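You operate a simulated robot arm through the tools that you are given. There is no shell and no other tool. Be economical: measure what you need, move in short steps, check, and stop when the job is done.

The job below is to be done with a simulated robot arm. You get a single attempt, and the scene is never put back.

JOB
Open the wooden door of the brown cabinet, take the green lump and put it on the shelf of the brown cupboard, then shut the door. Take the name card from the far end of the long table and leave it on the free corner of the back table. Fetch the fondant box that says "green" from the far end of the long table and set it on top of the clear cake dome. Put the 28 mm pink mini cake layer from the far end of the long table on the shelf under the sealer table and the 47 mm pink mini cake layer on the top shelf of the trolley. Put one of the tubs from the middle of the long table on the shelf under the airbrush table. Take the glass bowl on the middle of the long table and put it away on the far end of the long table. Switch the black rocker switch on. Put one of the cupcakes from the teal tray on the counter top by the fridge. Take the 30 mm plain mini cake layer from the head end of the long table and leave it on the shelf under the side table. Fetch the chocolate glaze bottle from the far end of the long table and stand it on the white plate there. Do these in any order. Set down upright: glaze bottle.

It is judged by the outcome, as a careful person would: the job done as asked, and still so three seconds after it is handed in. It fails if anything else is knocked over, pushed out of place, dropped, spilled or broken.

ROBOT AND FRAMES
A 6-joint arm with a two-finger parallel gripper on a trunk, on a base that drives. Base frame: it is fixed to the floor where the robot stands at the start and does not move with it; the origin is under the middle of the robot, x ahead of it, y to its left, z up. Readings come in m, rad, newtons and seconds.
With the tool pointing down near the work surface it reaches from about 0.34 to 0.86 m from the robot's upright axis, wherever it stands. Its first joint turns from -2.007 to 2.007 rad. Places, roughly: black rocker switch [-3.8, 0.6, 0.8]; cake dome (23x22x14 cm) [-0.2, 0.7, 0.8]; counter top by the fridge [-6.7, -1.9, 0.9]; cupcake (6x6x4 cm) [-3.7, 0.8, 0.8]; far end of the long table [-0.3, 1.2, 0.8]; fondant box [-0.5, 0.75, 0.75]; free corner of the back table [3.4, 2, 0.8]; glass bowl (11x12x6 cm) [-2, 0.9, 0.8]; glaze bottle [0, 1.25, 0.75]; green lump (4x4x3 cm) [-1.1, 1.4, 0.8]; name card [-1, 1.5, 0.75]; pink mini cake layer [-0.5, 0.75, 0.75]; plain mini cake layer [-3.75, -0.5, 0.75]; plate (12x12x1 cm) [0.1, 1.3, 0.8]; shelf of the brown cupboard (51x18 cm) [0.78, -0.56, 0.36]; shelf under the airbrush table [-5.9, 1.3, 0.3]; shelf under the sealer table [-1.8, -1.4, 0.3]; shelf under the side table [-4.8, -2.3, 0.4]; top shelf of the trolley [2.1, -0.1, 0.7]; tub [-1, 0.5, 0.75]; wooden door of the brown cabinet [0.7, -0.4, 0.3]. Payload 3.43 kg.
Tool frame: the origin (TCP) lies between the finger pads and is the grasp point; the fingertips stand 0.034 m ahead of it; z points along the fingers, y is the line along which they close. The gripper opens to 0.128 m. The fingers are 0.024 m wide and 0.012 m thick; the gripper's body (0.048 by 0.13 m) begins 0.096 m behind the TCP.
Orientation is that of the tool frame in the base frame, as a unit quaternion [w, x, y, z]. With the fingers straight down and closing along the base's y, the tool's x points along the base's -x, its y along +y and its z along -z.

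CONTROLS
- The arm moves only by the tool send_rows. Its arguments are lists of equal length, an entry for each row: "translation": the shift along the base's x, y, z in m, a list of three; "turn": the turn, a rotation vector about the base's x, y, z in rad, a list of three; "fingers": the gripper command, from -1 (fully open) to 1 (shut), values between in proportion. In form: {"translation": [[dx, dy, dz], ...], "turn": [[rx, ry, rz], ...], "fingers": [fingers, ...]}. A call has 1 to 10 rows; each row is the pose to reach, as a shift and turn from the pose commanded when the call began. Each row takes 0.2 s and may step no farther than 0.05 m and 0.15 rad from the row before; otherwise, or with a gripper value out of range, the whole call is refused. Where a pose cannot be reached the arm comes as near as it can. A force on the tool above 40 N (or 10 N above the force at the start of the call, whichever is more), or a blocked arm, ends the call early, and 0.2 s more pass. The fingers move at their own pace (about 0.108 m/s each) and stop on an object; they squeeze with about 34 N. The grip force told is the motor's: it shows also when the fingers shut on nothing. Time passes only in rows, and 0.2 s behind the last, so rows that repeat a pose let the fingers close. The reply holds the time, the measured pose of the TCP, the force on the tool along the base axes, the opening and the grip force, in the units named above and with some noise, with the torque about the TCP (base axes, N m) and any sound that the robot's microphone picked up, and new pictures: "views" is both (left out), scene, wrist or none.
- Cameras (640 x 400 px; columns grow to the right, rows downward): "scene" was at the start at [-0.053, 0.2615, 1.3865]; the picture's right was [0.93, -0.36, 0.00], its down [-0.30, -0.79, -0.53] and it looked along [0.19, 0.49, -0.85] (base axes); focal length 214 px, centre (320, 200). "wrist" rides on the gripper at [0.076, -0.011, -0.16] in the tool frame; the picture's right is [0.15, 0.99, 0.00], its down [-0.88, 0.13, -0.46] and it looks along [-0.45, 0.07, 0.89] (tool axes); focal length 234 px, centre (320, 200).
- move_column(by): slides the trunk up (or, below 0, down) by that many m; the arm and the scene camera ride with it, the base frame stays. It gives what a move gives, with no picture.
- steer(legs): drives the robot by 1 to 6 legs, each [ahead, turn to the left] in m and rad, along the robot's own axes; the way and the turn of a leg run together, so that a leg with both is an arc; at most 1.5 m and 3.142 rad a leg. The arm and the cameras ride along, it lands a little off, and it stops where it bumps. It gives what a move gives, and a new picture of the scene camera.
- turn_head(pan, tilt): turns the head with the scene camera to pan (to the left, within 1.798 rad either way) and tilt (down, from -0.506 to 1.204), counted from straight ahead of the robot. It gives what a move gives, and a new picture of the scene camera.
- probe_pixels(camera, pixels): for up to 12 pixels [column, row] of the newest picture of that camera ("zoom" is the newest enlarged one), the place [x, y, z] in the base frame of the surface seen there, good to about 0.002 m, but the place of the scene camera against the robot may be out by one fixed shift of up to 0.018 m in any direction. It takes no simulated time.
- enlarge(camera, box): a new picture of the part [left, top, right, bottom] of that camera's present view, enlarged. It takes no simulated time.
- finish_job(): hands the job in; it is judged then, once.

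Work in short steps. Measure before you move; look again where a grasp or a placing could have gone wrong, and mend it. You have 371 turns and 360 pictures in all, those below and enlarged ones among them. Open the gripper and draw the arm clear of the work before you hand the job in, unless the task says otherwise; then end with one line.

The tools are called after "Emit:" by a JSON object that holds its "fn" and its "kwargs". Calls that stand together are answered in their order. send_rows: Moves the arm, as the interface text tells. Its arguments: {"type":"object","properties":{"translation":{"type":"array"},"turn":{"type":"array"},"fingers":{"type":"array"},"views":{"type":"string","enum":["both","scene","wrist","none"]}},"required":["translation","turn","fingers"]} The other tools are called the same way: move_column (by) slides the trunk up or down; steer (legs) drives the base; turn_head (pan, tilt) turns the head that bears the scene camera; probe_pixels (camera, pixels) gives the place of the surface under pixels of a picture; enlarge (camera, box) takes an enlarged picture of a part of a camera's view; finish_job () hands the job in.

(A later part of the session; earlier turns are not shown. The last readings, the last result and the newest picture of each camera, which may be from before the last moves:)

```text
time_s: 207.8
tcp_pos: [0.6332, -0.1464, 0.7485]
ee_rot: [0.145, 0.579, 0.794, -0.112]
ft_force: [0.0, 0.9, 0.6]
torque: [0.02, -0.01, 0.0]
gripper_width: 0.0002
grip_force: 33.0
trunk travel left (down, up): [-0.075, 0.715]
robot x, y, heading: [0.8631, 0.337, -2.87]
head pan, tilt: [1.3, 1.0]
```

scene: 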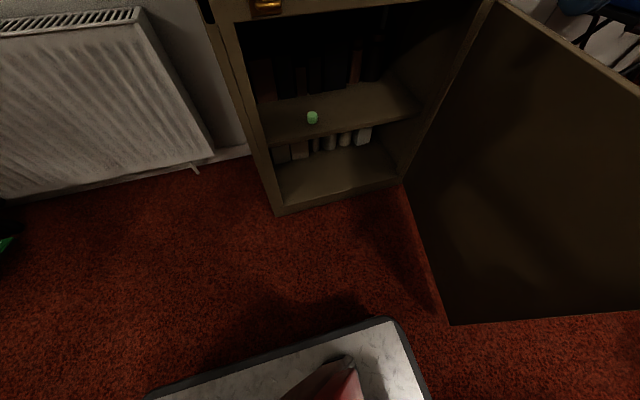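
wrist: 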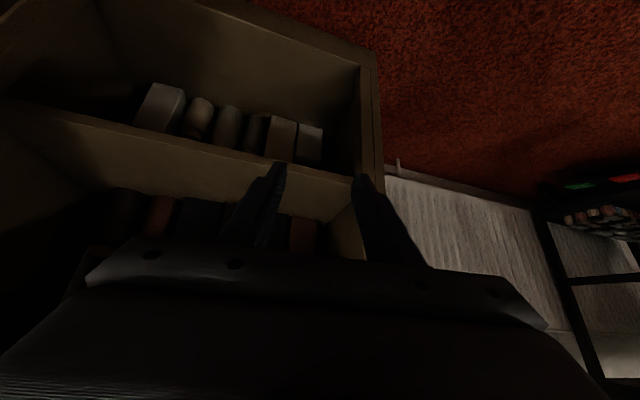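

The lump stays. I move past the door's outer side to (0.39,-0.07) and lower to z 0.60.

Emit:
{"fn": "send_rows", "kwargs": {"translation": [[-0.045, 0.014, 0], [-0.09, 0.028, 0], [-0.135, 0.042, 0], [-0.18, 0.056, 0], [-0.22, 0.07, 0], [-0.25, 0.076, 0], [-0.25, 0.076, -0.04], [-0.25, 0.076, -0.085], [-0.25, 0.076, -0.125], [-0.25, 0.076, -0.145]], "turn": [[0, 0, 0], [0, 0, 0], [0, 0, 0], [0, 0, 0], [0, 0, 0], [0, 0, 0], [0, 0, 0], [0, 0, 0], [0, 0, 0], [0, 0, 0]], "fingers": [1, 1, 1, 1, 1, 1, 1, 1, 1, 1], "views": "both"}}

```text
time_s: 210.0
tcp_pos: [0.3826, -0.072, 0.6044]
ee_rot: [0.145, 0.579, 0.795, -0.11]
ft_force: [0.3, -0.4, -0.8]
torque: [0.01, 0.01, 0.0]
gripper_width: 0.0002
grip_force: 33.2
trunk travel left (down, up): [-0.075, 0.715]
robot x, y, heading: [0.8614, 0.3391, -2.873]
head pan, tilt: [1.3, 1.0]
```

scene: 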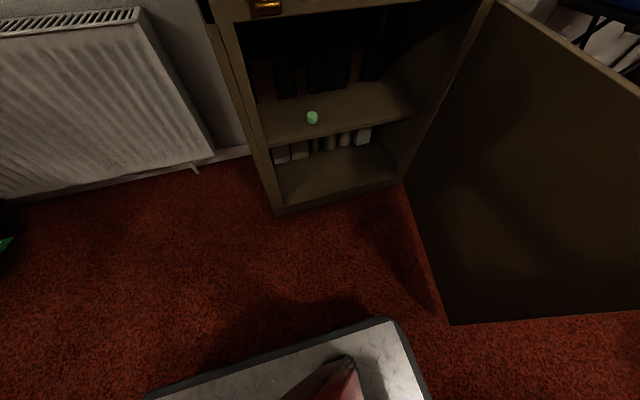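
wrist: 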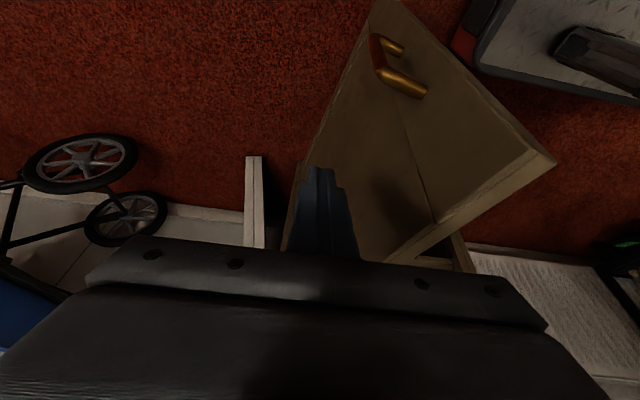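

The fingers are outside the door. I sweep along the arc to start closing it.

Emit:
{"fn": "send_rows", "kwargs": {"translation": [[0.0426, -0.0155, 0], [0.0742, -0.0067, 0], [0.1065, -0.0006, 0], [0.1391, 0.003, 0], [0.1718, 0.004, 0], [0.2046, 0.0023, 0], [0.2371, -0.002, 0], [0.2692, -0.0088, 0], [0.3006, -0.0183, 0], [0.3311, -0.0301, 0]], "turn": [[0, 0, 0], [0, 0, 0], [0, 0, 0], [0, 0, 0], [0, 0, 0], [0, 0, 0], [0, 0, 0], [0, 0, 0], [0, 0, 0], [0, 0, 0]], "fingers": [1, 1, 1, 1, 1, 1, 1, 1, 1, 1], "views": "scene"}}

```text
time_s: 211.4
tcp_pos: [0.5799, -0.0857, 0.5981]
ee_rot: [0.139, 0.579, 0.796, -0.114]
ft_force: [-13.2, 7.5, 5.8]
torque: [0.11, 0.25, -0.1]
gripper_width: 0.0
grip_force: 32.9
out of reach, approached as far as the arm can: row 5, 6, 7
trunk travel left (down, up): [-0.075, 0.715]
robot x, y, heading: [0.8661, 0.3418, -2.876]
head pan, tilt: [1.3, 1.0]
stopped in row 7: the force on the tool passed its limit at 87 N (the readings are from after the stop); the commanded pose is now the measured one
```

scene: 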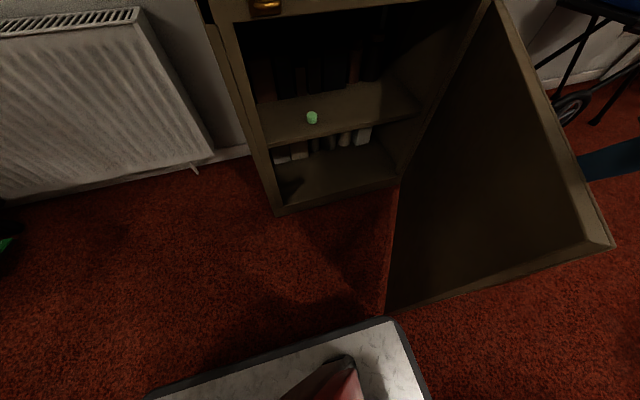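

The door's lower corner touches my base. I back the fingers off, reverse the robot 0.3 m, then resume.

Emit:
{"fn": "send_rows", "kwargs": {"translation": [[-0.04, -0.005, 0], [-0.085, -0.01, 0], [-0.13, -0.02, 0], [-0.17, -0.03, 0], [-0.21, -0.04, 0], [-0.25, -0.05, 0]], "turn": [[0, 0, 0], [0, 0, 0], [0, 0, 0], [0, 0, 0], [0, 0, 0], [0, 0, 0]], "fingers": [1, 1, 1, 1, 1, 1], "views": "none"}}

Emit:
{"fn": "steer", "kwargs": {"legs": [[-0.22, 0]]}}

```text
time_s: 212.8
tcp_pos: [0.3302, -0.1363, 0.6]
ee_rot: [0.139, 0.579, 0.795, -0.114]
ft_force: [-0.6, 0.3, 0.1]
torque: [0.03, 0.01, 0.0]
gripper_width: 0.0
grip_force: 33.2
trunk travel left (down, up): [-0.075, 0.715]
robot x, y, heading: [0.862, 0.336, -2.872]
head pan, tilt: [1.3, 1.0]
```

```text
time_s: 214.6
tcp_pos: [0.5473, -0.0758, 0.5993]
ee_rot: [0.138, 0.579, 0.796, -0.114]
ft_force: [-0.1, 0.3, -0.5]
torque: [-0.01, 0.02, 0.02]
gripper_width: 0.0
grip_force: 33.3
trunk travel left (down, up): [-0.075, 0.715]
robot x, y, heading: [1.0767, 0.3945, -2.878]
head pan, tilt: [1.3, 1.0]
```

scene: 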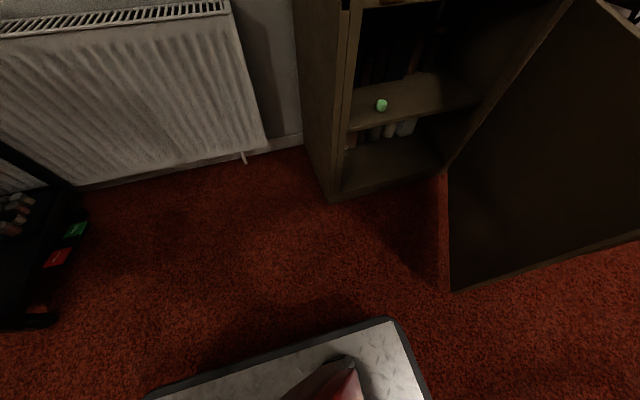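

Base is clear now. I resume the closing sweep.

Emit:
{"fn": "send_rows", "kwargs": {"translation": [[0.0317, 0.0068, 0], [0.0643, 0.0031, 0], [0.0965, -0.0031, 0], [0.1281, -0.0119, 0], [0.1589, -0.023, 0], [0.1887, -0.0368, 0], [0.2173, -0.0529, 0], [0.2446, -0.0711, 0], [0.2702, -0.0915, 0], [0.2942, -0.1138, 0]], "turn": [[0, 0, 0], [0, 0, 0], [0, 0, 0], [0, 0, 0], [0, 0, 0], [0, 0, 0], [0, 0, 0], [0, 0, 0], [0, 0, 0], [0, 0, 0]], "fingers": [1, 1, 1, 1, 1, 1, 1, 1, 1, 1], "views": "both"}}

```text
time_s: 216.8
tcp_pos: [0.8425, -0.1908, 0.6023]
ee_rot: [0.138, 0.579, 0.795, -0.114]
ft_force: [-0.4, -0.1, 0.4]
torque: [0.01, 0.01, -0.02]
gripper_width: 0.0
grip_force: 33.2
trunk travel left (down, up): [-0.075, 0.715]
robot x, y, heading: [1.077, 0.3996, -2.871]
head pan, tilt: [1.3, 1.0]
```

scene: 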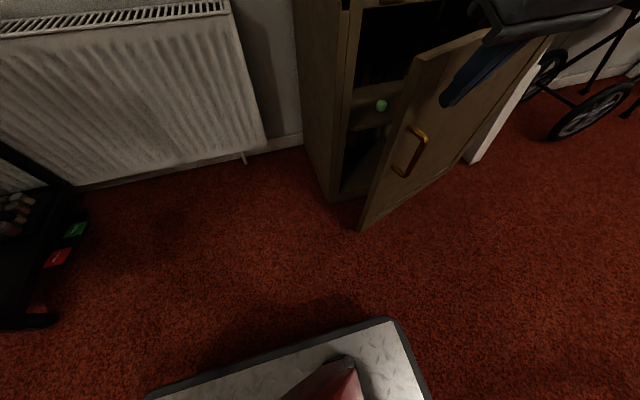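
wrist: 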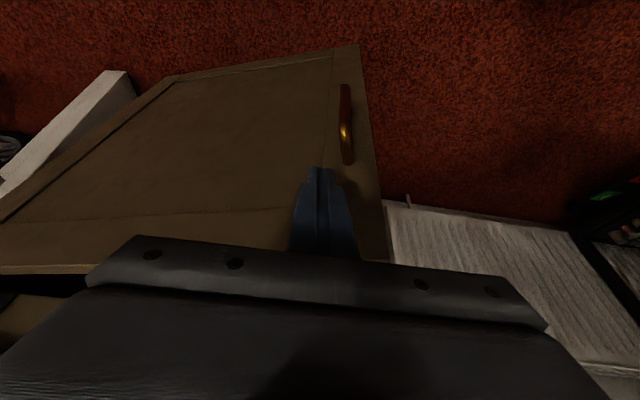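

I continue to shut, sliding toward mid-door to avoid the key.

Emit:
{"fn": "send_rows", "kwargs": {"translation": [[0.0058, -0.03, 0], [0.0083, -0.0582, 0], [0.0086, -0.0849, 0], [0.0069, -0.1108, 0], [0.0032, -0.1357, 0], [-0.0024, -0.1595, 0], [-0.0117, -0.172, 0], [-0.0117, -0.181, 0], [-0.0117, -0.186, 0]], "turn": [[0, 0, 0], [0, 0, 0], [0, 0, 0], [0, 0, 0], [0, 0, 0], [0, 0, 0], [0, 0, 0], [0, 0, 0], [0, 0, 0]], "fingers": [1, 1, 1, 1, 1, 1, 1, 1, 1], "views": "both"}}

```text
time_s: 218.7
tcp_pos: [0.8275, -0.3688, 0.5978]
ee_rot: [0.137, 0.579, 0.796, -0.108]
ft_force: [-2.2, 5.5, 2.4]
torque: [0.12, 0.04, 0.0]
gripper_width: 0.0
grip_force: 33.3
trunk travel left (down, up): [-0.075, 0.715]
robot x, y, heading: [1.0799, 0.4024, -2.87]
head pan, tilt: [1.3, 1.0]
stopped in row 9: the force on the tool passed its limit at 48 N (the readings are from after the stop); the commanded pose is now the measured one
```

scene: 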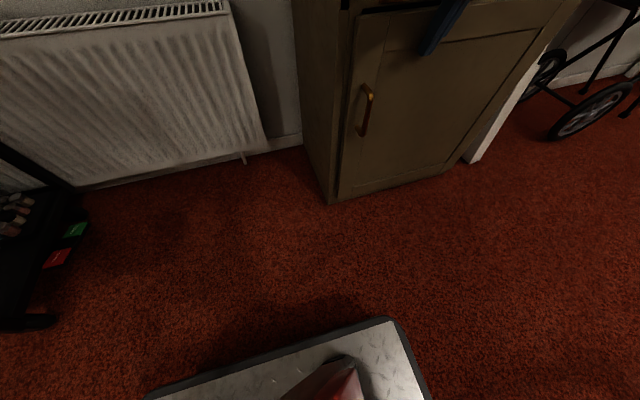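
wrist: 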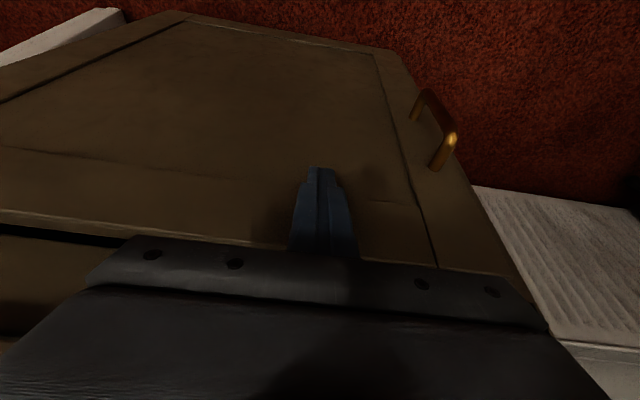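

The door stops at the frame (48 N). I withdraw outward and up, then verify closedness.

Emit:
{"fn": "send_rows", "kwargs": {"translation": [[-0.005, 0.03, 0], [-0.012, 0.07, 0.02], [-0.02, 0.11, 0.05], [-0.03, 0.15, 0.09], [-0.035, 0.18, 0.13]], "turn": [[0, 0, 0], [0.04, 0.03, 0], [0.1, 0.06, 0], [0.16, 0.1, 0], [0.22, 0.14, 0]], "fingers": [1, 1, 1, 1, 1], "views": "none"}}

Emit:
{"fn": "turn_head", "kwargs": {"pan": 1.0, "tilt": 0.8}}

Emit:
{"fn": "enlarge", "kwargs": {"camera": "scene", "box": [200, 0, 440, 200]}}

```text
refused: row 3 steps farther than a row can; nothing moved
```

```text
time_s: 219.5
tcp_pos: [0.8265, -0.3691, 0.5977]
ee_rot: [0.136, 0.58, 0.796, -0.107]
ft_force: [-3.2, 9.4, 2.4]
torque: [0.18, 0.11, 0.02]
gripper_width: 0.0
grip_force: 32.5
trunk travel left (down, up): [-0.075, 0.715]
robot x, y, heading: [1.0773, 0.4006, -2.87]
head pan, tilt: [1.0, 0.799]
```

scene: 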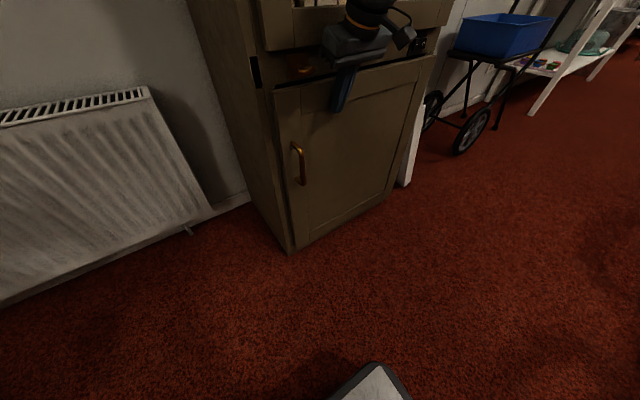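

```text
2.00 times, centred on (320, 100) of scene
```

zoom: 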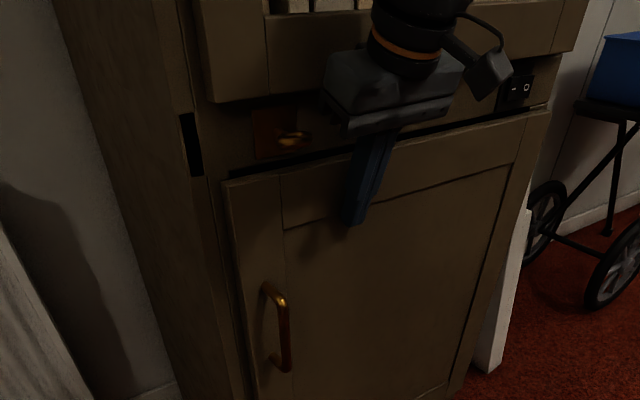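

The door looks shut flush. I retreat with smaller steps and probe its face.

Emit:
{"fn": "probe_pixels", "kwargs": {"camera": "zoom", "pixels": [[255, 240], [400, 300], [470, 200], [230, 130], [205, 250]]}}

Emit:
{"fn": "send_rows", "kwargs": {"translation": [[-0.005, 0.03, 0], [-0.01, 0.06, 0.01], [-0.016, 0.09, 0.03], [-0.022, 0.12, 0.06], [-0.028, 0.15, 0.09], [-0.035, 0.18, 0.12]], "turn": [[0, 0, 0], [0.04, 0.03, 0], [0.1, 0.06, 0], [0.16, 0.1, 0], [0.22, 0.14, 0], [0.22, 0.14, 0]], "fingers": [1, 1, 1, 1, 1, 1], "views": "none"}}

```text
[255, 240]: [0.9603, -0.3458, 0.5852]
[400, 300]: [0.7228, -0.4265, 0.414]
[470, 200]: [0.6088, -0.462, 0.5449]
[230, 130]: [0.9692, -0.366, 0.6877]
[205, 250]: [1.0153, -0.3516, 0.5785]
```

```text
time_s: 220.9
tcp_pos: [0.7952, -0.1924, 0.7163]
ee_rot: [0.015, 0.581, 0.811, -0.061]
ft_force: [-0.1, -0.9, 0.3]
torque: [-0.01, 0.02, 0.03]
gripper_width: 0.0
grip_force: 33.2
trunk travel left (down, up): [-0.075, 0.715]
robot x, y, heading: [1.0767, 0.3976, -2.874]
head pan, tilt: [1.0, 0.799]
```

The door face matches its original plane: shut. Now I raise the trunk before any turning.

Emit:
{"fn": "move_column", "kwargs": {"by": 0.4}}

```text
time_s: 224.7
tcp_pos: [0.7933, -0.1899, 1.1177]
ee_rot: [0.016, 0.582, 0.811, -0.06]
ft_force: [0.0, 0.7, -0.3]
torque: [0.0, 0.01, 0.0]
gripper_width: 0.0001
grip_force: 32.5
trunk travel left (down, up): [-0.475, 0.315]
robot x, y, heading: [1.079, 0.398, -2.873]
head pan, tilt: [1.0, 0.799]
```

TCP is at z 1.12. I reverse slightly, turn to face along the table end, and drive up beside the bottle.

Emit:
{"fn": "steer", "kwargs": {"legs": [[-0.13, 0], [0, -1.554], [1.05, 0]]}}

Emit:
{"fn": "turn_head", "kwargs": {"pan": 1.5, "tilt": 0.8}}

```text
time_s: 234.8
tcp_pos: [0.2631, 1.6858, 1.1177]
ee_rot: [-0.029, 0.979, 0.193, -0.055]
ft_force: [-0.3, 0.2, 0.6]
torque: [0.03, -0.02, 0.01]
gripper_width: 0.0001
grip_force: 33.1
trunk travel left (down, up): [-0.475, 0.315]
robot x, y, heading: [0.8671, 1.4409, 1.909]
head pan, tilt: [1.0, 0.799]
```

scene: 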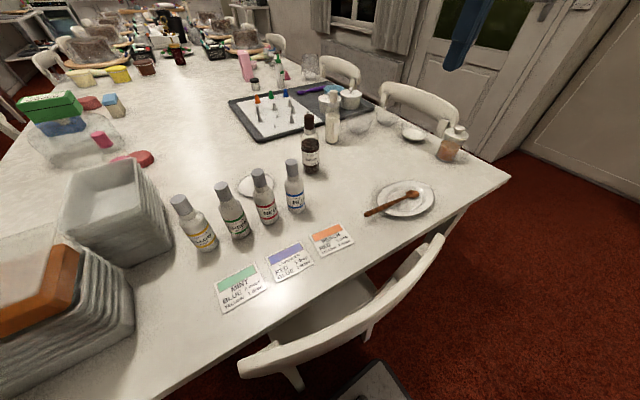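

```text
time_s: 235.8
tcp_pos: [0.2642, 1.687, 1.1174]
ee_rot: [-0.03, 0.979, 0.194, -0.054]
ft_force: [0.4, 0.1, 0.2]
torque: [0.0, 0.01, 0.01]
gripper_width: 0.0
grip_force: 32.9
trunk travel left (down, up): [-0.475, 0.315]
robot x, y, heading: [0.8685, 1.4399, 1.904]
head pan, tilt: [1.499, 0.799]
```

scene: 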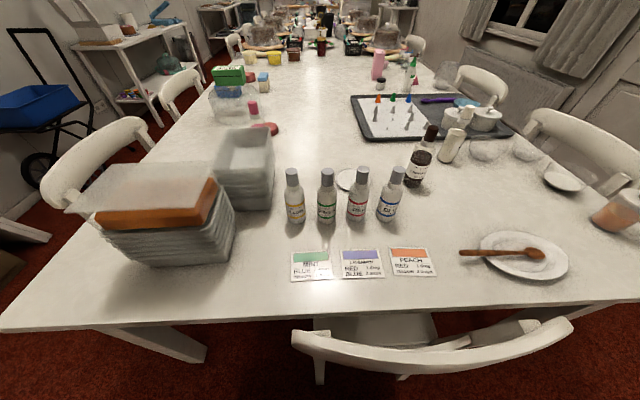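

I zoom on the dark bottle and the plate.

Emit:
{"fn": "enlarge", "kwargs": {"camera": "scene", "box": [270, 110, 470, 235]}}

Emit:
{"fn": "probe_pixels", "kwargs": {"camera": "scene", "pixels": [[345, 180], [337, 178], [352, 186], [431, 131], [414, 180], [420, 165], [395, 172], [361, 173], [327, 175], [450, 148], [525, 240], [562, 180]]}}

```text
3.20 times, centred on (370, 172) of scene
```

zoom: 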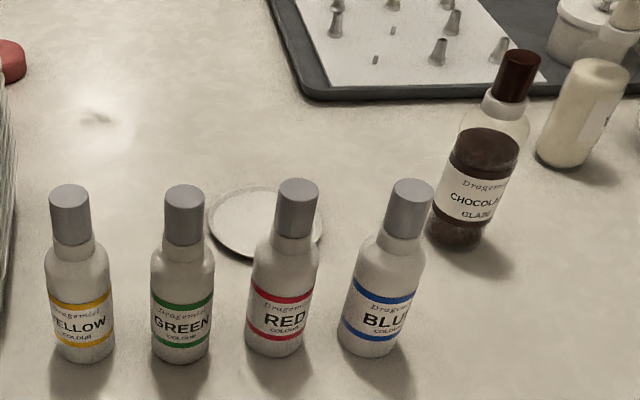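

```text
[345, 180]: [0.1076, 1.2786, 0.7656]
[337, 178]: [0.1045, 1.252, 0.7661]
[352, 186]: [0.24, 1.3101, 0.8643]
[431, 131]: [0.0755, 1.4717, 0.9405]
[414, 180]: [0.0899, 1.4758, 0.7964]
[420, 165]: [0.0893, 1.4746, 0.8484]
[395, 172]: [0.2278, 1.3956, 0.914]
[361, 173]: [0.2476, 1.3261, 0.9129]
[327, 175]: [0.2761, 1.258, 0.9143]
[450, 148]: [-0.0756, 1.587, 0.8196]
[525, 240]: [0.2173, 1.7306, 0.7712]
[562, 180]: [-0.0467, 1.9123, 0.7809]
```

Label confirms CHOCOLATE GLAZE at about (0.065,1.47), top z 0.93; plate centre about (0.095,1.283). I move above the bottle with the fingers open.

Emit:
{"fn": "send_rows", "kwargs": {"translation": [[-0.029, -0.031, -0.005], [-0.057, -0.062, -0.01], [-0.085, -0.093, -0.015], [-0.114, -0.124, -0.02], [-0.142, -0.155, -0.025], [-0.171, -0.186, -0.03], [-0.199, -0.217, -0.03]], "turn": [[-0.009, -0.023, -0.021], [-0.018, -0.046, -0.043], [-0.027, -0.07, -0.064], [-0.036, -0.093, -0.085], [-0.044, -0.1155, -0.1066], [-0.044, -0.1155, -0.1066], [-0.044, -0.1155, -0.1066]], "fingers": [-1, -1, -1, -1, -1, -1, -1], "views": "both"}}

```text
time_s: 237.3
tcp_pos: [0.0858, 1.4716, 1.0796]
ee_rot: [0.0, 0.99, 0.141, 0.0]
ft_force: [-1.0, 0.4, -0.5]
torque: [-0.07, 0.04, 0.0]
gripper_width: 0.128
grip_force: 0.0
out of reach, approached as far as the arm can: row 7
trunk travel left (down, up): [-0.475, 0.315]
robot x, y, heading: [0.8693, 1.441, 1.903]
head pan, tilt: [1.499, 0.799]
```

scene: 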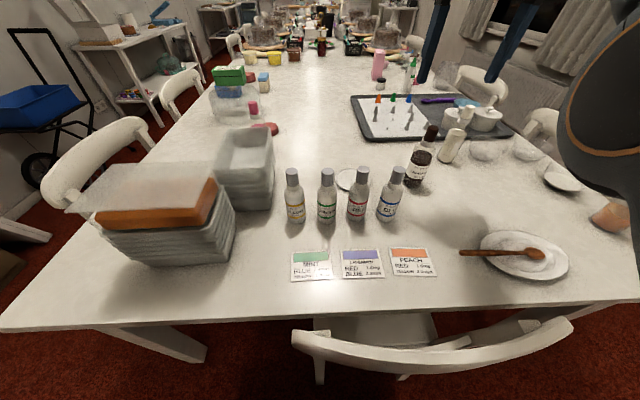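
wrist: 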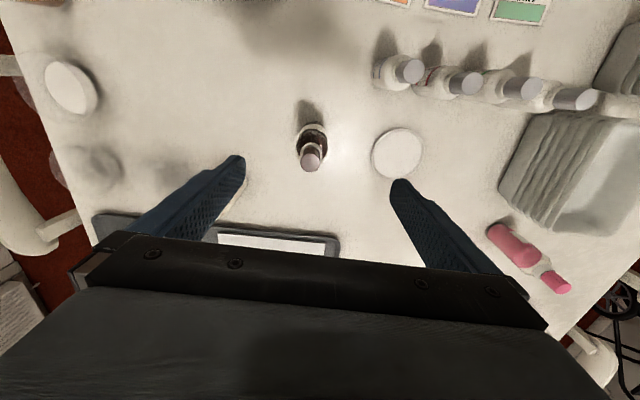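

I probe bottle cap and base plus plate rim in the wrist view.

Emit:
{"fn": "probe_pixels", "kwargs": {"camera": "wrist", "pixels": [[310, 160], [302, 158], [319, 160], [313, 135], [373, 153], [422, 155], [398, 128], [398, 178], [398, 153], [412, 68], [440, 85]]}}

Emit:
{"fn": "move_column", "kwargs": {"by": 0.15}}

```text
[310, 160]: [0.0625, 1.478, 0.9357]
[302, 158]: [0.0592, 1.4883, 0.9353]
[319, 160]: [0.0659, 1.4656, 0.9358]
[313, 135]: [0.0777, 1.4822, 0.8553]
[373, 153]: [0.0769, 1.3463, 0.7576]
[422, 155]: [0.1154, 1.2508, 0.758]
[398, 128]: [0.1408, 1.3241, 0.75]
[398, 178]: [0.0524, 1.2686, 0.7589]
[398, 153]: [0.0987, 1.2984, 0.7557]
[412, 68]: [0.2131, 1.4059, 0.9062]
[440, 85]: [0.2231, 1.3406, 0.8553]
```

```text
time_s: 239.1
tcp_pos: [0.0952, 1.4391, 1.2268]
ee_rot: [0.001, 0.99, 0.142, -0.001]
ft_force: [0.0, 0.2, -0.1]
torque: [0.03, -0.01, -0.02]
gripper_width: 0.128
grip_force: 0.0
trunk travel left (down, up): [-0.625, 0.165]
robot x, y, heading: [0.8675, 1.4413, 1.904]
head pan, tilt: [1.499, 0.799]
```

Bottle axis (0.0625,1.477), plate centre (0.097,1.298). I align and descend to TCP z 0.862 around the bottle's upper body.

Emit:
{"fn": "send_rows", "kwargs": {"translation": [[-0.016, 0.019, -0.02], [-0.0327, 0.0379, -0.05], [-0.0327, 0.0379, -0.095], [-0.0327, 0.0379, -0.14], [-0.0327, 0.0379, -0.185], [-0.0327, 0.0379, -0.23], [-0.0327, 0.0379, -0.275], [-0.0327, 0.0379, -0.315], [-0.0327, 0.0379, -0.345], [-0.0327, 0.0379, -0.365]], "turn": [[0, 0, 0], [0, 0, 0], [0, 0, 0], [0, 0, 0], [0, 0, 0], [0, 0, 0], [0, 0, 0], [0, 0, 0], [0, 0, 0], [0, 0, 0]], "fingers": [-1, -1, -1, -1, -1, -1, -1, -1, -1, -1], "views": "both"}}

```text
time_s: 241.3
tcp_pos: [0.0633, 1.4775, 0.862]
ee_rot: [-0.001, 0.99, 0.143, -0.002]
ft_force: [-0.5, -0.2, -0.1]
torque: [0.02, 0.05, 0.01]
gripper_width: 0.1282
grip_force: 0.0
out of reach, approached as far as the arm can: row 1, 2
trunk travel left (down, up): [-0.625, 0.165]
robot x, y, heading: [0.8707, 1.4411, 1.903]
head pan, tilt: [1.499, 0.799]
```

scene: 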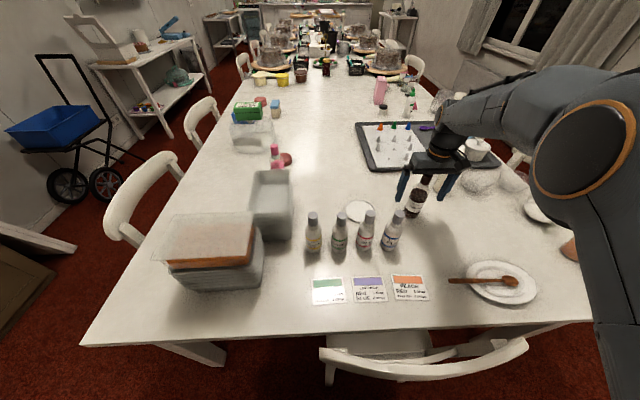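
wrist: 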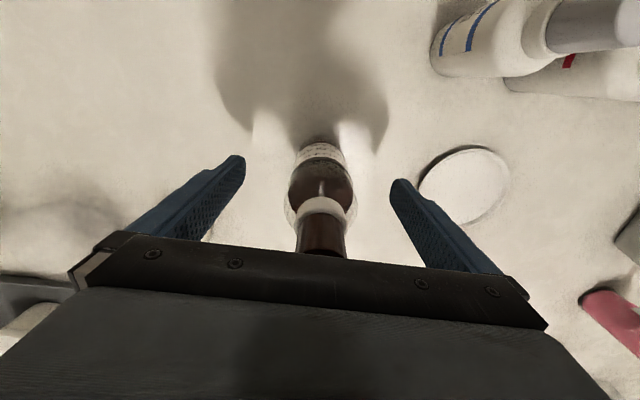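

Bottle is centred. I lower 13 mm more, close, and lift gently 4 cm.

Emit:
{"fn": "send_rows", "kwargs": {"translation": [[0, 0, -0.013], [0, 0, -0.013], [0, 0, -0.013], [0, 0, -0.013], [0, 0, -0.013], [0, 0, -0.008], [0, 0, 0.002], [0, 0, 0.014], [0, 0, 0.027], [0, 0, 0.035]], "turn": [[0, 0, 0], [0, 0, 0], [0, 0, 0], [0, 0, 0], [0, 0, 0], [0, 0, 0], [0, 0, 0], [0, 0, 0], [0, 0, 0], [0, 0, 0]], "fingers": [-1, 1, 1, 1, 1, 1, 1, 1, 1, 1], "views": "both"}}

```text
time_s: 243.5
tcp_pos: [0.0644, 1.4786, 0.8957]
ee_rot: [0.0, 0.99, 0.142, -0.001]
ft_force: [-0.6, 0.8, -3.3]
torque: [0.02, -0.03, -0.03]
gripper_width: 0.0533
grip_force: 34.1
trunk travel left (down, up): [-0.625, 0.165]
robot x, y, heading: [0.8701, 1.4411, 1.905]
head pan, tilt: [1.499, 0.799]
```

scene: 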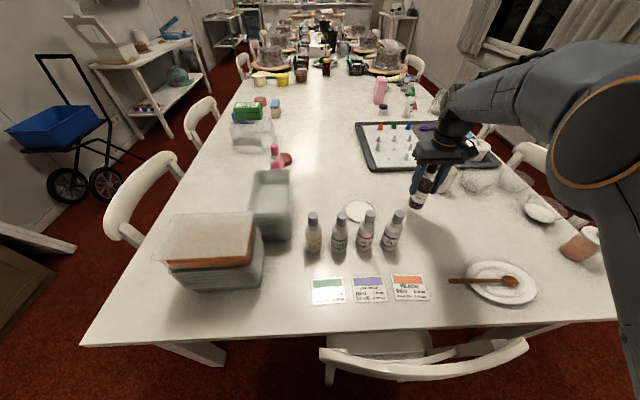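
wrist: 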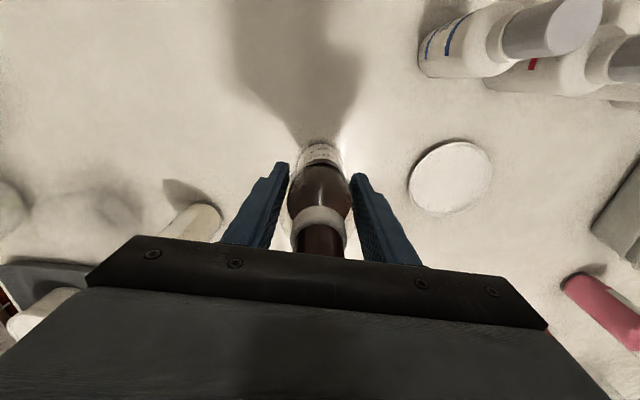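

Held and upright. I carry it slowly over the plate centre.

Emit:
{"fn": "send_rows", "kwargs": {"translation": [[0.003, -0.015, 0], [0.008, -0.04, 0], [0.013, -0.07, 0], [0.018, -0.1, 0], [0.023, -0.13, 0], [0.028, -0.155, 0], [0.032, -0.175, 0], [0.033, -0.181, 0], [0.033, -0.181, -0.015], [0.033, -0.181, -0.03]], "turn": [[0, 0, 0], [0, 0, 0], [0, 0, 0], [0, 0, 0], [0, 0, 0], [0, 0, 0], [0, 0, 0], [0, 0, 0], [0, 0, 0], [0, 0, 0]], "fingers": [1, 1, 1, 1, 1, 1, 1, 1, 1, 1], "views": "both"}}

Emit:
{"fn": "enlarge", "kwargs": {"camera": "scene", "box": [300, 130, 460, 260]}}

```text
time_s: 245.7
tcp_pos: [0.0955, 1.2953, 0.8673]
ee_rot: [0.001, 0.99, 0.143, -0.001]
ft_force: [0.4, 0.4, -2.6]
torque: [0.02, 0.03, 0.01]
gripper_width: 0.0534
grip_force: 34.6
trunk travel left (down, up): [-0.625, 0.165]
robot x, y, heading: [0.8673, 1.4377, 1.908]
head pan, tilt: [1.499, 0.799]
```

scene: 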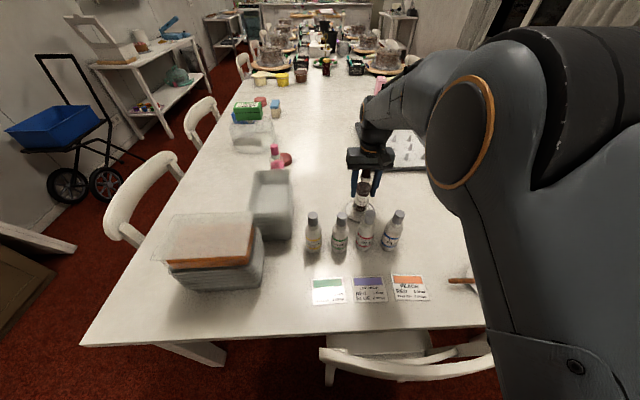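
wrist: 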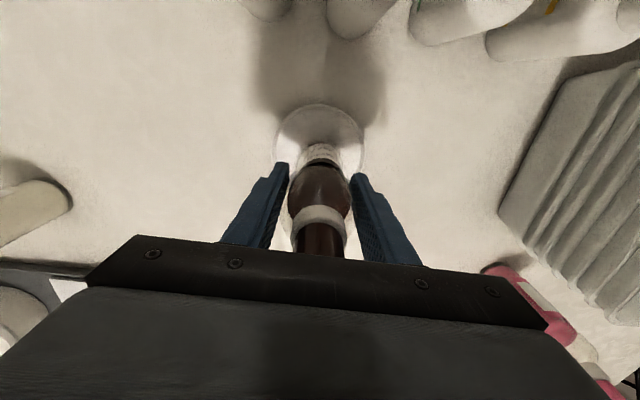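

```text
3.08 times, centred on (380, 195) of scene
```

zoom: 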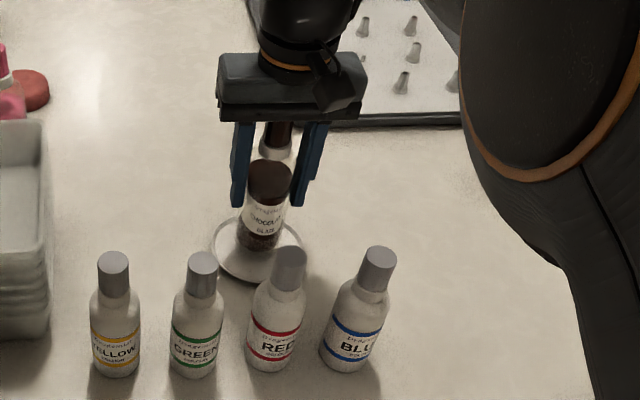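

Centred over the plate, bottom at ≈0.768. I lower to contact in small steps.

Emit:
{"fn": "send_rows", "kwargs": {"translation": [[0, 0, -0.004], [0, 0, -0.007], [0, 0, -0.009], [0, 0, -0.011], [0, 0, -0.013], [0, 0, -0.013]], "turn": [[0, 0, 0], [0, 0, 0], [0, 0, 0], [0, 0, 0], [0, 0, 0], [0, 0, 0]], "fingers": [1, 1, 1, 1, 1, 1], "views": "none"}}

```text
time_s: 247.1
tcp_pos: [0.0965, 1.2969, 0.855]
ee_rot: [-0.001, 0.99, 0.142, -0.003]
ft_force: [0.6, 3.0, 20.0]
torque: [0.43, -0.06, -0.1]
gripper_width: 0.0533
grip_force: 34.1
trunk travel left (down, up): [-0.625, 0.165]
robot x, y, heading: [0.8731, 1.4447, 1.91]
head pan, tilt: [1.499, 0.799]
```

Contact at 20 N. I ease up 1.5 mm, open the fingers, hold, then rise clear of the cap.

Emit:
{"fn": "send_rows", "kwargs": {"translation": [[0, 0, 0.0015], [0, 0, 0.0015], [0, 0, 0.0015], [0, 0, 0.0015], [0, 0, 0.03], [0, 0, 0.07], [0, 0, 0.11], [0, 0, 0.15], [0, 0, 0.19], [0, 0, 0.23]], "turn": [[0, 0, 0], [0, 0, 0], [0, 0, 0], [0, 0, 0], [0, 0, 0], [0, 0, 0], [0, 0, 0], [0, 0, 0], [0, 0, 0], [0, 0, 0]], "fingers": [1, -0.1, -0.6, -0.6, -0.6, -0.6, -0.6, -0.6, -0.6, -0.6], "views": "both"}}

```text
time_s: 249.3
tcp_pos: [0.0954, 1.2963, 1.0836]
ee_rot: [0.0, 0.99, 0.142, -0.001]
ft_force: [-0.4, -0.3, -0.9]
torque: [-0.05, 0.0, 0.02]
gripper_width: 0.1026
grip_force: 0.0
trunk travel left (down, up): [-0.625, 0.165]
robot x, y, heading: [0.8684, 1.4421, 1.905]
head pan, tilt: [1.499, 0.799]
```

scene: 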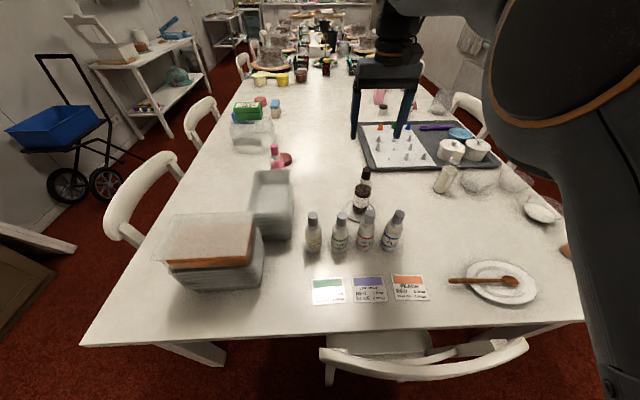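
wrist: 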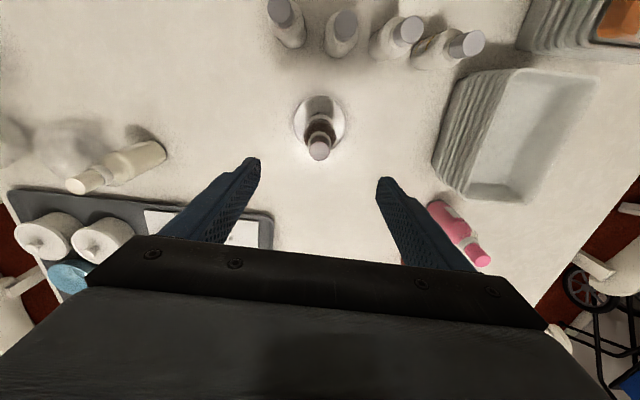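

The bottle stands on the plate. Next the name card: I retract the arm and drive around to the far side.

Emit:
{"fn": "send_rows", "kwargs": {"translation": [[0.03, 0.01, 0.01], [0.07, 0.02, 0.02], [0.11, 0.033, 0.03], [0.15, 0.045, 0.03], [0.19, 0.057, 0.03]], "turn": [[0, 0, 0], [0, 0, 0], [0, 0, 0], [0, 0, 0], [0, 0, 0]], "fingers": [-0.6, -0.6, -0.6, -0.6, -0.6], "views": "none"}}

Emit:
{"fn": "steer", "kwargs": {"legs": [[0, -0.1], [1.2, 0], [0, 1.62], [1.44, 0]]}}

```text
time_s: 250.5
tcp_pos: [0.2856, 1.3534, 1.1126]
ee_rot: [0.0, 0.99, 0.142, -0.001]
ft_force: [0.0, -0.1, -0.5]
torque: [0.03, -0.03, -0.03]
gripper_width: 0.1023
grip_force: 0.0
trunk travel left (down, up): [-0.625, 0.165]
robot x, y, heading: [0.8696, 1.4427, 1.905]
head pan, tilt: [1.499, 0.799]
```

```text
time_s: 267.9
tcp_pos: [-0.7447, 1.6272, 1.1135]
ee_rot: [0.001, 0.62, 0.785, 0.0]
ft_force: [0.1, 0.3, 0.3]
torque: [0.02, 0.01, 0.01]
gripper_width: 0.1025
grip_force: 0.1
trunk travel left (down, up): [-0.625, 0.165]
robot x, y, heading: [-0.8024, 2.212, -2.859]
head pan, tilt: [1.499, 0.799]
```

scene: 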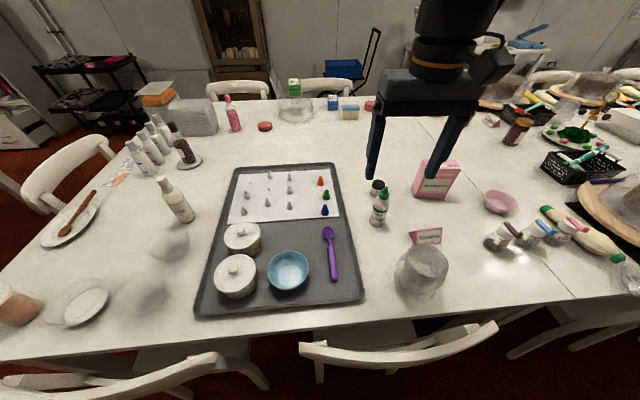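

I swing above the card at (-0.90,1.505), turning the tool to close across its ridge.

Emit:
{"fn": "send_rows", "kwargs": {"translation": [[-0.0155, -0.0122, 0], [-0.031, -0.0244, 0], [-0.0465, -0.0366, 0], [-0.062, -0.0488, -0.01], [-0.0775, -0.061, -0.02], [-0.093, -0.0732, -0.03], [-0.1085, -0.0854, -0.04], [-0.124, -0.0976, -0.05], [-0.1395, -0.1098, -0.06], [-0.155, -0.122, -0.07]], "turn": [[0, 0, -0.148], [0, 0, -0.296], [0, 0, -0.444], [0, 0, -0.592], [0, 0, -0.74], [0, 0, -0.888], [0, 0, -1.036], [0, 0, -1.184], [0, 0, -1.332], [0, 0, -1.48]], "fingers": [-0.6, -0.6, -0.6, -0.6, -0.6, -0.6, -0.6, -0.6, -0.6, -0.6], "views": "wrist"}}

```text
time_s: 270.1
tcp_pos: [-0.8995, 1.5064, 1.0417]
ee_rot: [0.0, 0.987, 0.16, -0.001]
ft_force: [-0.9, 0.5, 0.4]
torque: [-0.05, 0.04, 0.04]
gripper_width: 0.1022
grip_force: 0.1
trunk travel left (down, up): [-0.625, 0.165]
robot x, y, heading: [-0.8039, 2.2132, -2.857]
head pan, tilt: [1.499, 0.799]
```

wrist: 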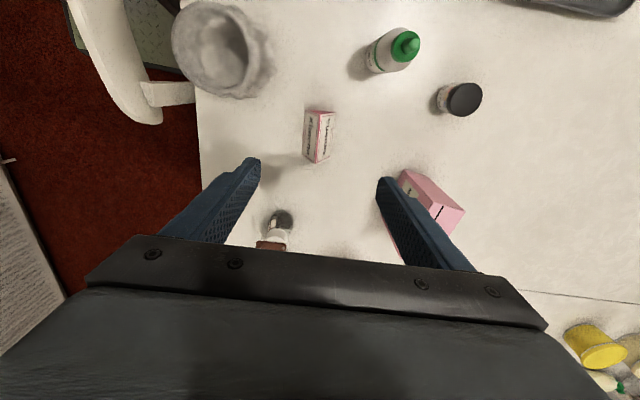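

I zoom on the card and probe its ridge and base.

Emit:
{"fn": "enlarge", "kwargs": {"camera": "wrist", "box": [280, 90, 360, 170]}}

Emit:
{"fn": "probe_pixels", "kwargs": {"camera": "zoom", "pixels": [[320, 200], [300, 120], [320, 330], [230, 200], [260, 320], [350, 150], [400, 150], [360, 330]]}}

Emit:
{"fn": "probe_pixels", "kwargs": {"camera": "wrist", "pixels": [[405, 175], [432, 235], [462, 212], [425, 172]]}}

```text
5.00 times, centred on (320, 130) of wrist
```

zoom: 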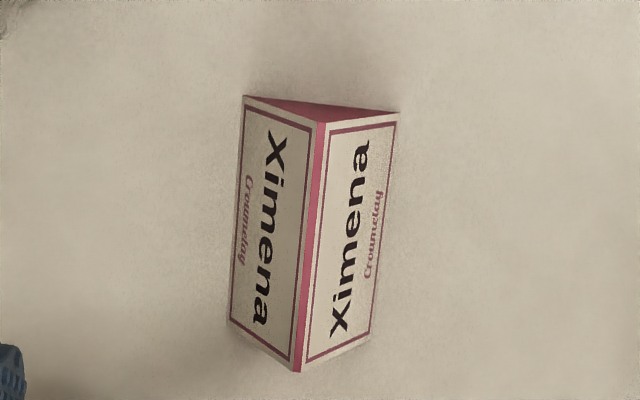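

```text
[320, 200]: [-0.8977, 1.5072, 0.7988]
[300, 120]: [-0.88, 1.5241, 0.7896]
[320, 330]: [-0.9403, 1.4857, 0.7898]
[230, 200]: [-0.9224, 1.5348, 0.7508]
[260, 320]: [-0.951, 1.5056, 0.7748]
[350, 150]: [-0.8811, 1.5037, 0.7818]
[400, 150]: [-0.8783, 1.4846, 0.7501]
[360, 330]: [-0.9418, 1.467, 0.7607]
```

```text
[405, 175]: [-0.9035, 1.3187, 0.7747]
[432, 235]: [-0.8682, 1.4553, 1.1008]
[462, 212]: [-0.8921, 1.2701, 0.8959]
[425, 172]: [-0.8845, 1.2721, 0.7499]
```

Emit:
{"fn": "probe_pixels", "kwargs": {"camera": "zoom", "pixels": [[318, 130], [309, 240], [300, 350], [246, 105], [233, 315], [396, 118], [370, 330]]}}

```text
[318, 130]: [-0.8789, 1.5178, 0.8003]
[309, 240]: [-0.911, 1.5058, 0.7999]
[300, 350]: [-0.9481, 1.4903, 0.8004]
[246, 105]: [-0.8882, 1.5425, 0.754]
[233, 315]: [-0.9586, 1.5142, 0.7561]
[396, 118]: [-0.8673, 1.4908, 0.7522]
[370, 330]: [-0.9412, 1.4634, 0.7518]
```

The card is a prism 0.08 long (ridge angle 0.38), so I'll grip its vertical end faces; I turn the tool back 90° and open fully.

Emit:
{"fn": "send_rows", "kwargs": {"translation": [[0, 0, 0], [0, 0, 0], [0, 0, 0], [0, 0, 0], [0, 0, 0], [0, 0, 0], [0, 0, 0], [-0.005, 0, 0], [-0.01, -0.001, 0], [-0.014, -0.002, 0]], "turn": [[0, 0, 0.149], [0, 0, 0.298], [0, 0, 0.447], [0, 0, 0.596], [0, 0, 0.745], [0, 0, 0.894], [0, 0, 1.043], [0, 0, 1.192], [0, 0, 1.341], [0, 0, 1.49]], "fingers": [-1, -1, -1, -1, -1, -1, -1, -1, -1, -1], "views": "none"}}

Emit:
{"fn": "send_rows", "kwargs": {"translation": [[0, 0, -0.04], [0, 0, -0.08], [0, 0, -0.12]], "turn": [[0, 0, 0.1], [0, 0, 0.138], [0, 0, 0.138]], "fingers": [-1, -1, -1], "views": "wrist"}}

```text
time_s: 272.2
tcp_pos: [-0.9142, 1.5026, 1.0424]
ee_rot: [0.001, 0.615, 0.788, -0.001]
ft_force: [-0.9, 0.6, 0.1]
torque: [-0.01, 0.0, 0.01]
gripper_width: 0.128
grip_force: 0.0
trunk travel left (down, up): [-0.625, 0.165]
robot x, y, heading: [-0.8033, 2.2115, -2.856]
head pan, tilt: [1.499, 0.799]
```

```text
time_s: 273.1
tcp_pos: [-0.9127, 1.503, 0.9239]
ee_rot: [0.001, 0.561, 0.828, -0.002]
ft_force: [-0.3, 0.1, 0.1]
torque: [-0.02, -0.01, 0.04]
gripper_width: 0.128
grip_force: 0.0
trunk travel left (down, up): [-0.625, 0.165]
robot x, y, heading: [-0.8024, 2.2159, -2.857]
head pan, tilt: [1.499, 0.799]
```

wrist: 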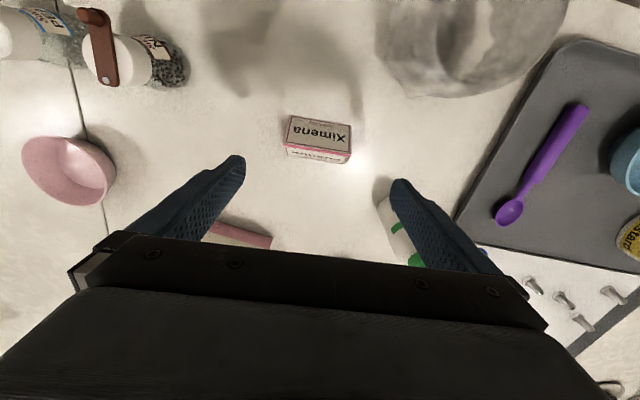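

The right finger may come close to the green bottle; I probe it.

Emit:
{"fn": "probe_pixels", "kwargs": {"camera": "wrist", "pixels": [[383, 200], [392, 240], [415, 258], [318, 125], [318, 155], [289, 130], [350, 140], [230, 230]]}}

Emit:
{"fn": "probe_pixels", "kwargs": {"camera": "scene", "pixels": [[378, 205], [385, 193], [377, 222]]}}

```text
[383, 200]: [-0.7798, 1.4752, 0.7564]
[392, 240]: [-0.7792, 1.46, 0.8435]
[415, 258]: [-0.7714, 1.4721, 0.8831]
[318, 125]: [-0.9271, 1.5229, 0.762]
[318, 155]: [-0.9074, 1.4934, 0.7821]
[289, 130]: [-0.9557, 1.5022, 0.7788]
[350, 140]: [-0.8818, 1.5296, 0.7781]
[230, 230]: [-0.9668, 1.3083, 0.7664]
```

```text
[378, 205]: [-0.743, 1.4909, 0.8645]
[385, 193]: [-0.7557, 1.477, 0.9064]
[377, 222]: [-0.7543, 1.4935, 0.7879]
```

Bottle is ~0.1 m away from the finger: fine. I descend to z 0.787 and grip, then lift gently.

Emit:
{"fn": "send_rows", "kwargs": {"translation": [[0, 0.001, -0.04], [0, 0.001, -0.08], [0, 0.001, -0.115], [0, 0.001, -0.136], [0, 0.001, -0.136], [0, 0.001, -0.136], [0, 0.001, -0.136], [0, 0.001, -0.136]], "turn": [[0, 0, 0], [0, 0, 0], [0, 0, 0], [0, 0, 0], [0, 0, 0], [0, 0, 0], [0, 0, 0], [0, 0, 0]], "fingers": [-1, -1, -1, -1, 1, 1, 1, 1], "views": "none"}}

Emit:
{"fn": "send_rows", "kwargs": {"translation": [[0, 0, 0.003], [0, 0, 0.008], [0, 0, 0.016], [0, 0, 0.03], [0, 0, 0.05], [0, 0, 0.075], [0, 0, 0.1], [0, 0, 0.13], [0, 0, 0.16], [0, 0, 0.2]], "turn": [[0, 0, 0], [0, 0, 0], [0, 0, 0], [0, 0, 0], [0, 0, 0], [0, 0, 0], [0, 0, 0], [0, 0, 0], [0, 0, 0], [0, 0, 0]], "fingers": [1, 1, 1, 1, 1, 1, 1, 1, 1, 1], "views": "wrist"}}

```text
time_s: 274.9
tcp_pos: [-0.9124, 1.5045, 0.7859]
ee_rot: [0.001, 0.56, 0.828, 0.0]
ft_force: [-0.6, 0.3, 0.6]
torque: [-0.01, -0.01, -0.04]
gripper_width: 0.0838
grip_force: 33.4
trunk travel left (down, up): [-0.625, 0.165]
robot x, y, heading: [-0.8003, 2.2129, -2.864]
head pan, tilt: [1.499, 0.799]
```

```text
time_s: 277.1
tcp_pos: [-0.9124, 1.5064, 0.9866]
ee_rot: [0.001, 0.561, 0.828, 0.0]
ft_force: [-0.4, 0.3, -0.5]
torque: [0.02, -0.02, 0.01]
gripper_width: 0.0835
grip_force: 33.9
trunk travel left (down, up): [-0.625, 0.165]
robot x, y, heading: [-0.8046, 2.2163, -2.858]
head pan, tilt: [1.499, 0.799]
```

wrist: 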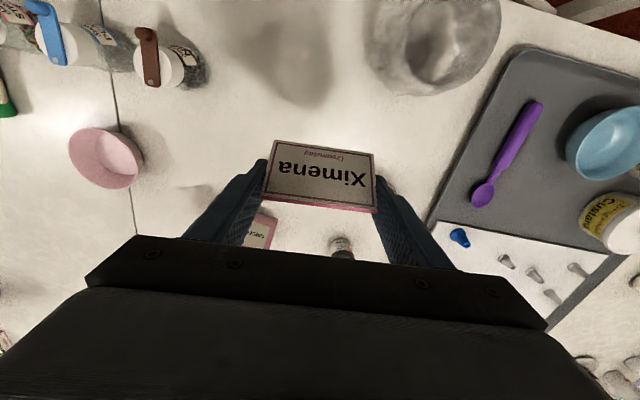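

The card is held but seems to have pitched in the grip. I look closer.

Emit:
{"fn": "enlarge", "kwargs": {"camera": "wrist", "box": [240, 120, 400, 230]}}

Emit:
{"fn": "probe_pixels", "kwargs": {"camera": "zoom", "pixels": [[150, 90], [530, 140], [100, 300], [540, 350], [330, 330], [330, 200], [330, 110], [420, 350]]}}

```text
3.64 times, centred on (320, 175) of wrist
```

zoom: 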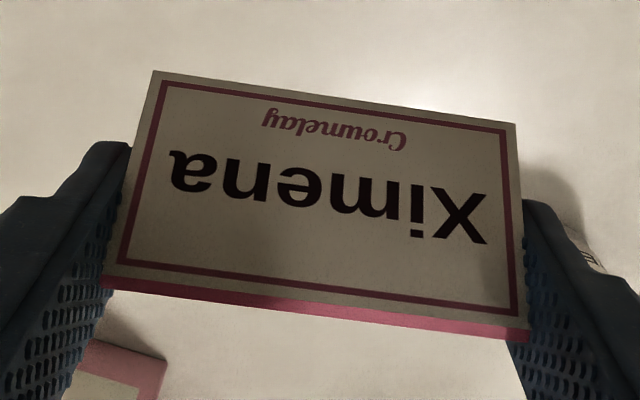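

```text
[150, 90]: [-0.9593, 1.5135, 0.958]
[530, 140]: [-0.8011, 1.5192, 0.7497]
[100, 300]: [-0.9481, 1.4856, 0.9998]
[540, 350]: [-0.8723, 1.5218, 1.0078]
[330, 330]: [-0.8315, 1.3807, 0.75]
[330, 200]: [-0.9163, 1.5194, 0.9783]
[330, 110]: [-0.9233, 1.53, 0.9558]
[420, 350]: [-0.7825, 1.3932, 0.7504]
```

The card kept its orientation. I raise and retract, then drive back around the table end toward the back table.

Emit:
{"fn": "send_rows", "kwargs": {"translation": [[-0.002, 0.015, 0.03], [-0.005, 0.035, 0.06], [-0.01, 0.06, 0.09], [-0.015, 0.09, 0.12], [-0.02, 0.12, 0.14], [-0.025, 0.15, 0.15]], "turn": [[0, 0, 0], [0, 0, 0], [0, 0, 0], [0, 0, 0], [0, 0, 0], [0, 0, 0]], "fingers": [1, 1, 1, 1, 1, 1], "views": "none"}}

Emit:
{"fn": "steer", "kwargs": {"legs": [[-1.4, 0], [-0.22, 0], [0, 1.56], [1.4, 0], [0.75, 0], [0, 1.6]]}}

```text
time_s: 278.4
tcp_pos: [-0.9378, 1.6544, 1.138]
ee_rot: [0.0, 0.561, 0.828, -0.001]
ft_force: [0.1, 0.3, -0.7]
torque: [0.04, -0.02, -0.03]
gripper_width: 0.0833
grip_force: 34.4
trunk travel left (down, up): [-0.625, 0.165]
robot x, y, heading: [-0.802, 2.2114, -2.855]
head pan, tilt: [1.499, 0.799]
```

```text
time_s: 304.8
tcp_pos: [1.4518, 1.1639, 1.138]
ee_rot: [0.0, 0.848, -0.53, 0.0]
ft_force: [0.0, -0.9, 0.1]
torque: [0.0, -0.03, 0.03]
gripper_width: 0.0834
grip_force: 34.1
trunk travel left (down, up): [-0.625, 0.165]
robot x, y, heading: [1.3575, 0.5945, 0.354]
head pan, tilt: [1.499, 0.799]
```

scene: 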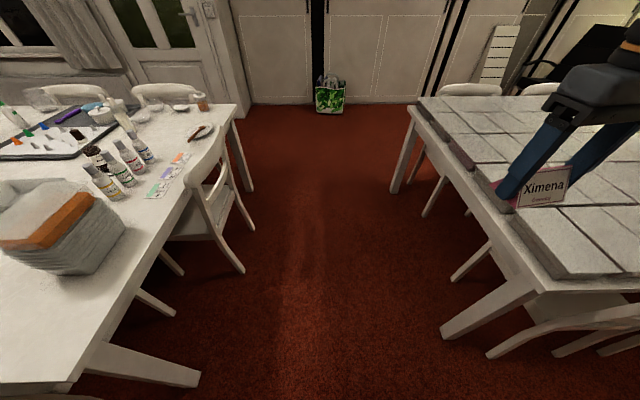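

I look ahead along the back table's right side.

Emit:
{"fn": "turn_head", "kwargs": {"pan": 0.25, "tilt": 0.5}}

Emit:
{"fn": "probe_pixels", "kwargs": {"camera": "scene", "pixels": [[320, 250], [200, 200], [300, 150], [400, 200]]}}

```text
time_s: 306.2
tcp_pos: [1.4512, 1.1639, 1.1369]
ee_rot: [-0.001, 0.849, -0.529, -0.001]
ft_force: [-0.3, 0.1, 0.0]
torque: [-0.02, 0.0, -0.02]
gripper_width: 0.0838
grip_force: 34.3
trunk travel left (down, up): [-0.625, 0.165]
robot x, y, heading: [1.3565, 0.5971, 0.354]
head pan, tilt: [0.25, 0.499]
```

scene: 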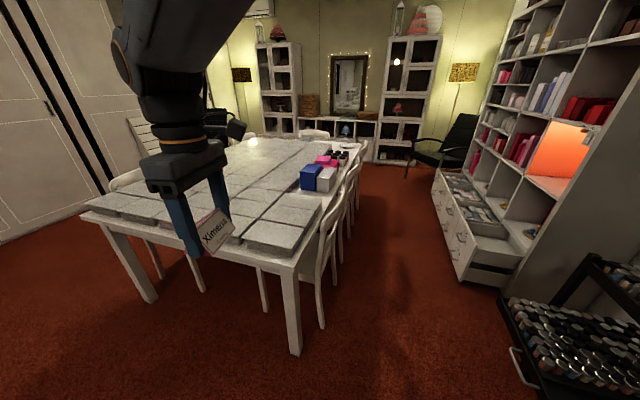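

```text
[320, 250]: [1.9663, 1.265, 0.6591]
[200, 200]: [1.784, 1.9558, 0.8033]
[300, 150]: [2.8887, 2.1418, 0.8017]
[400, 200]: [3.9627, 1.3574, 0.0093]
```

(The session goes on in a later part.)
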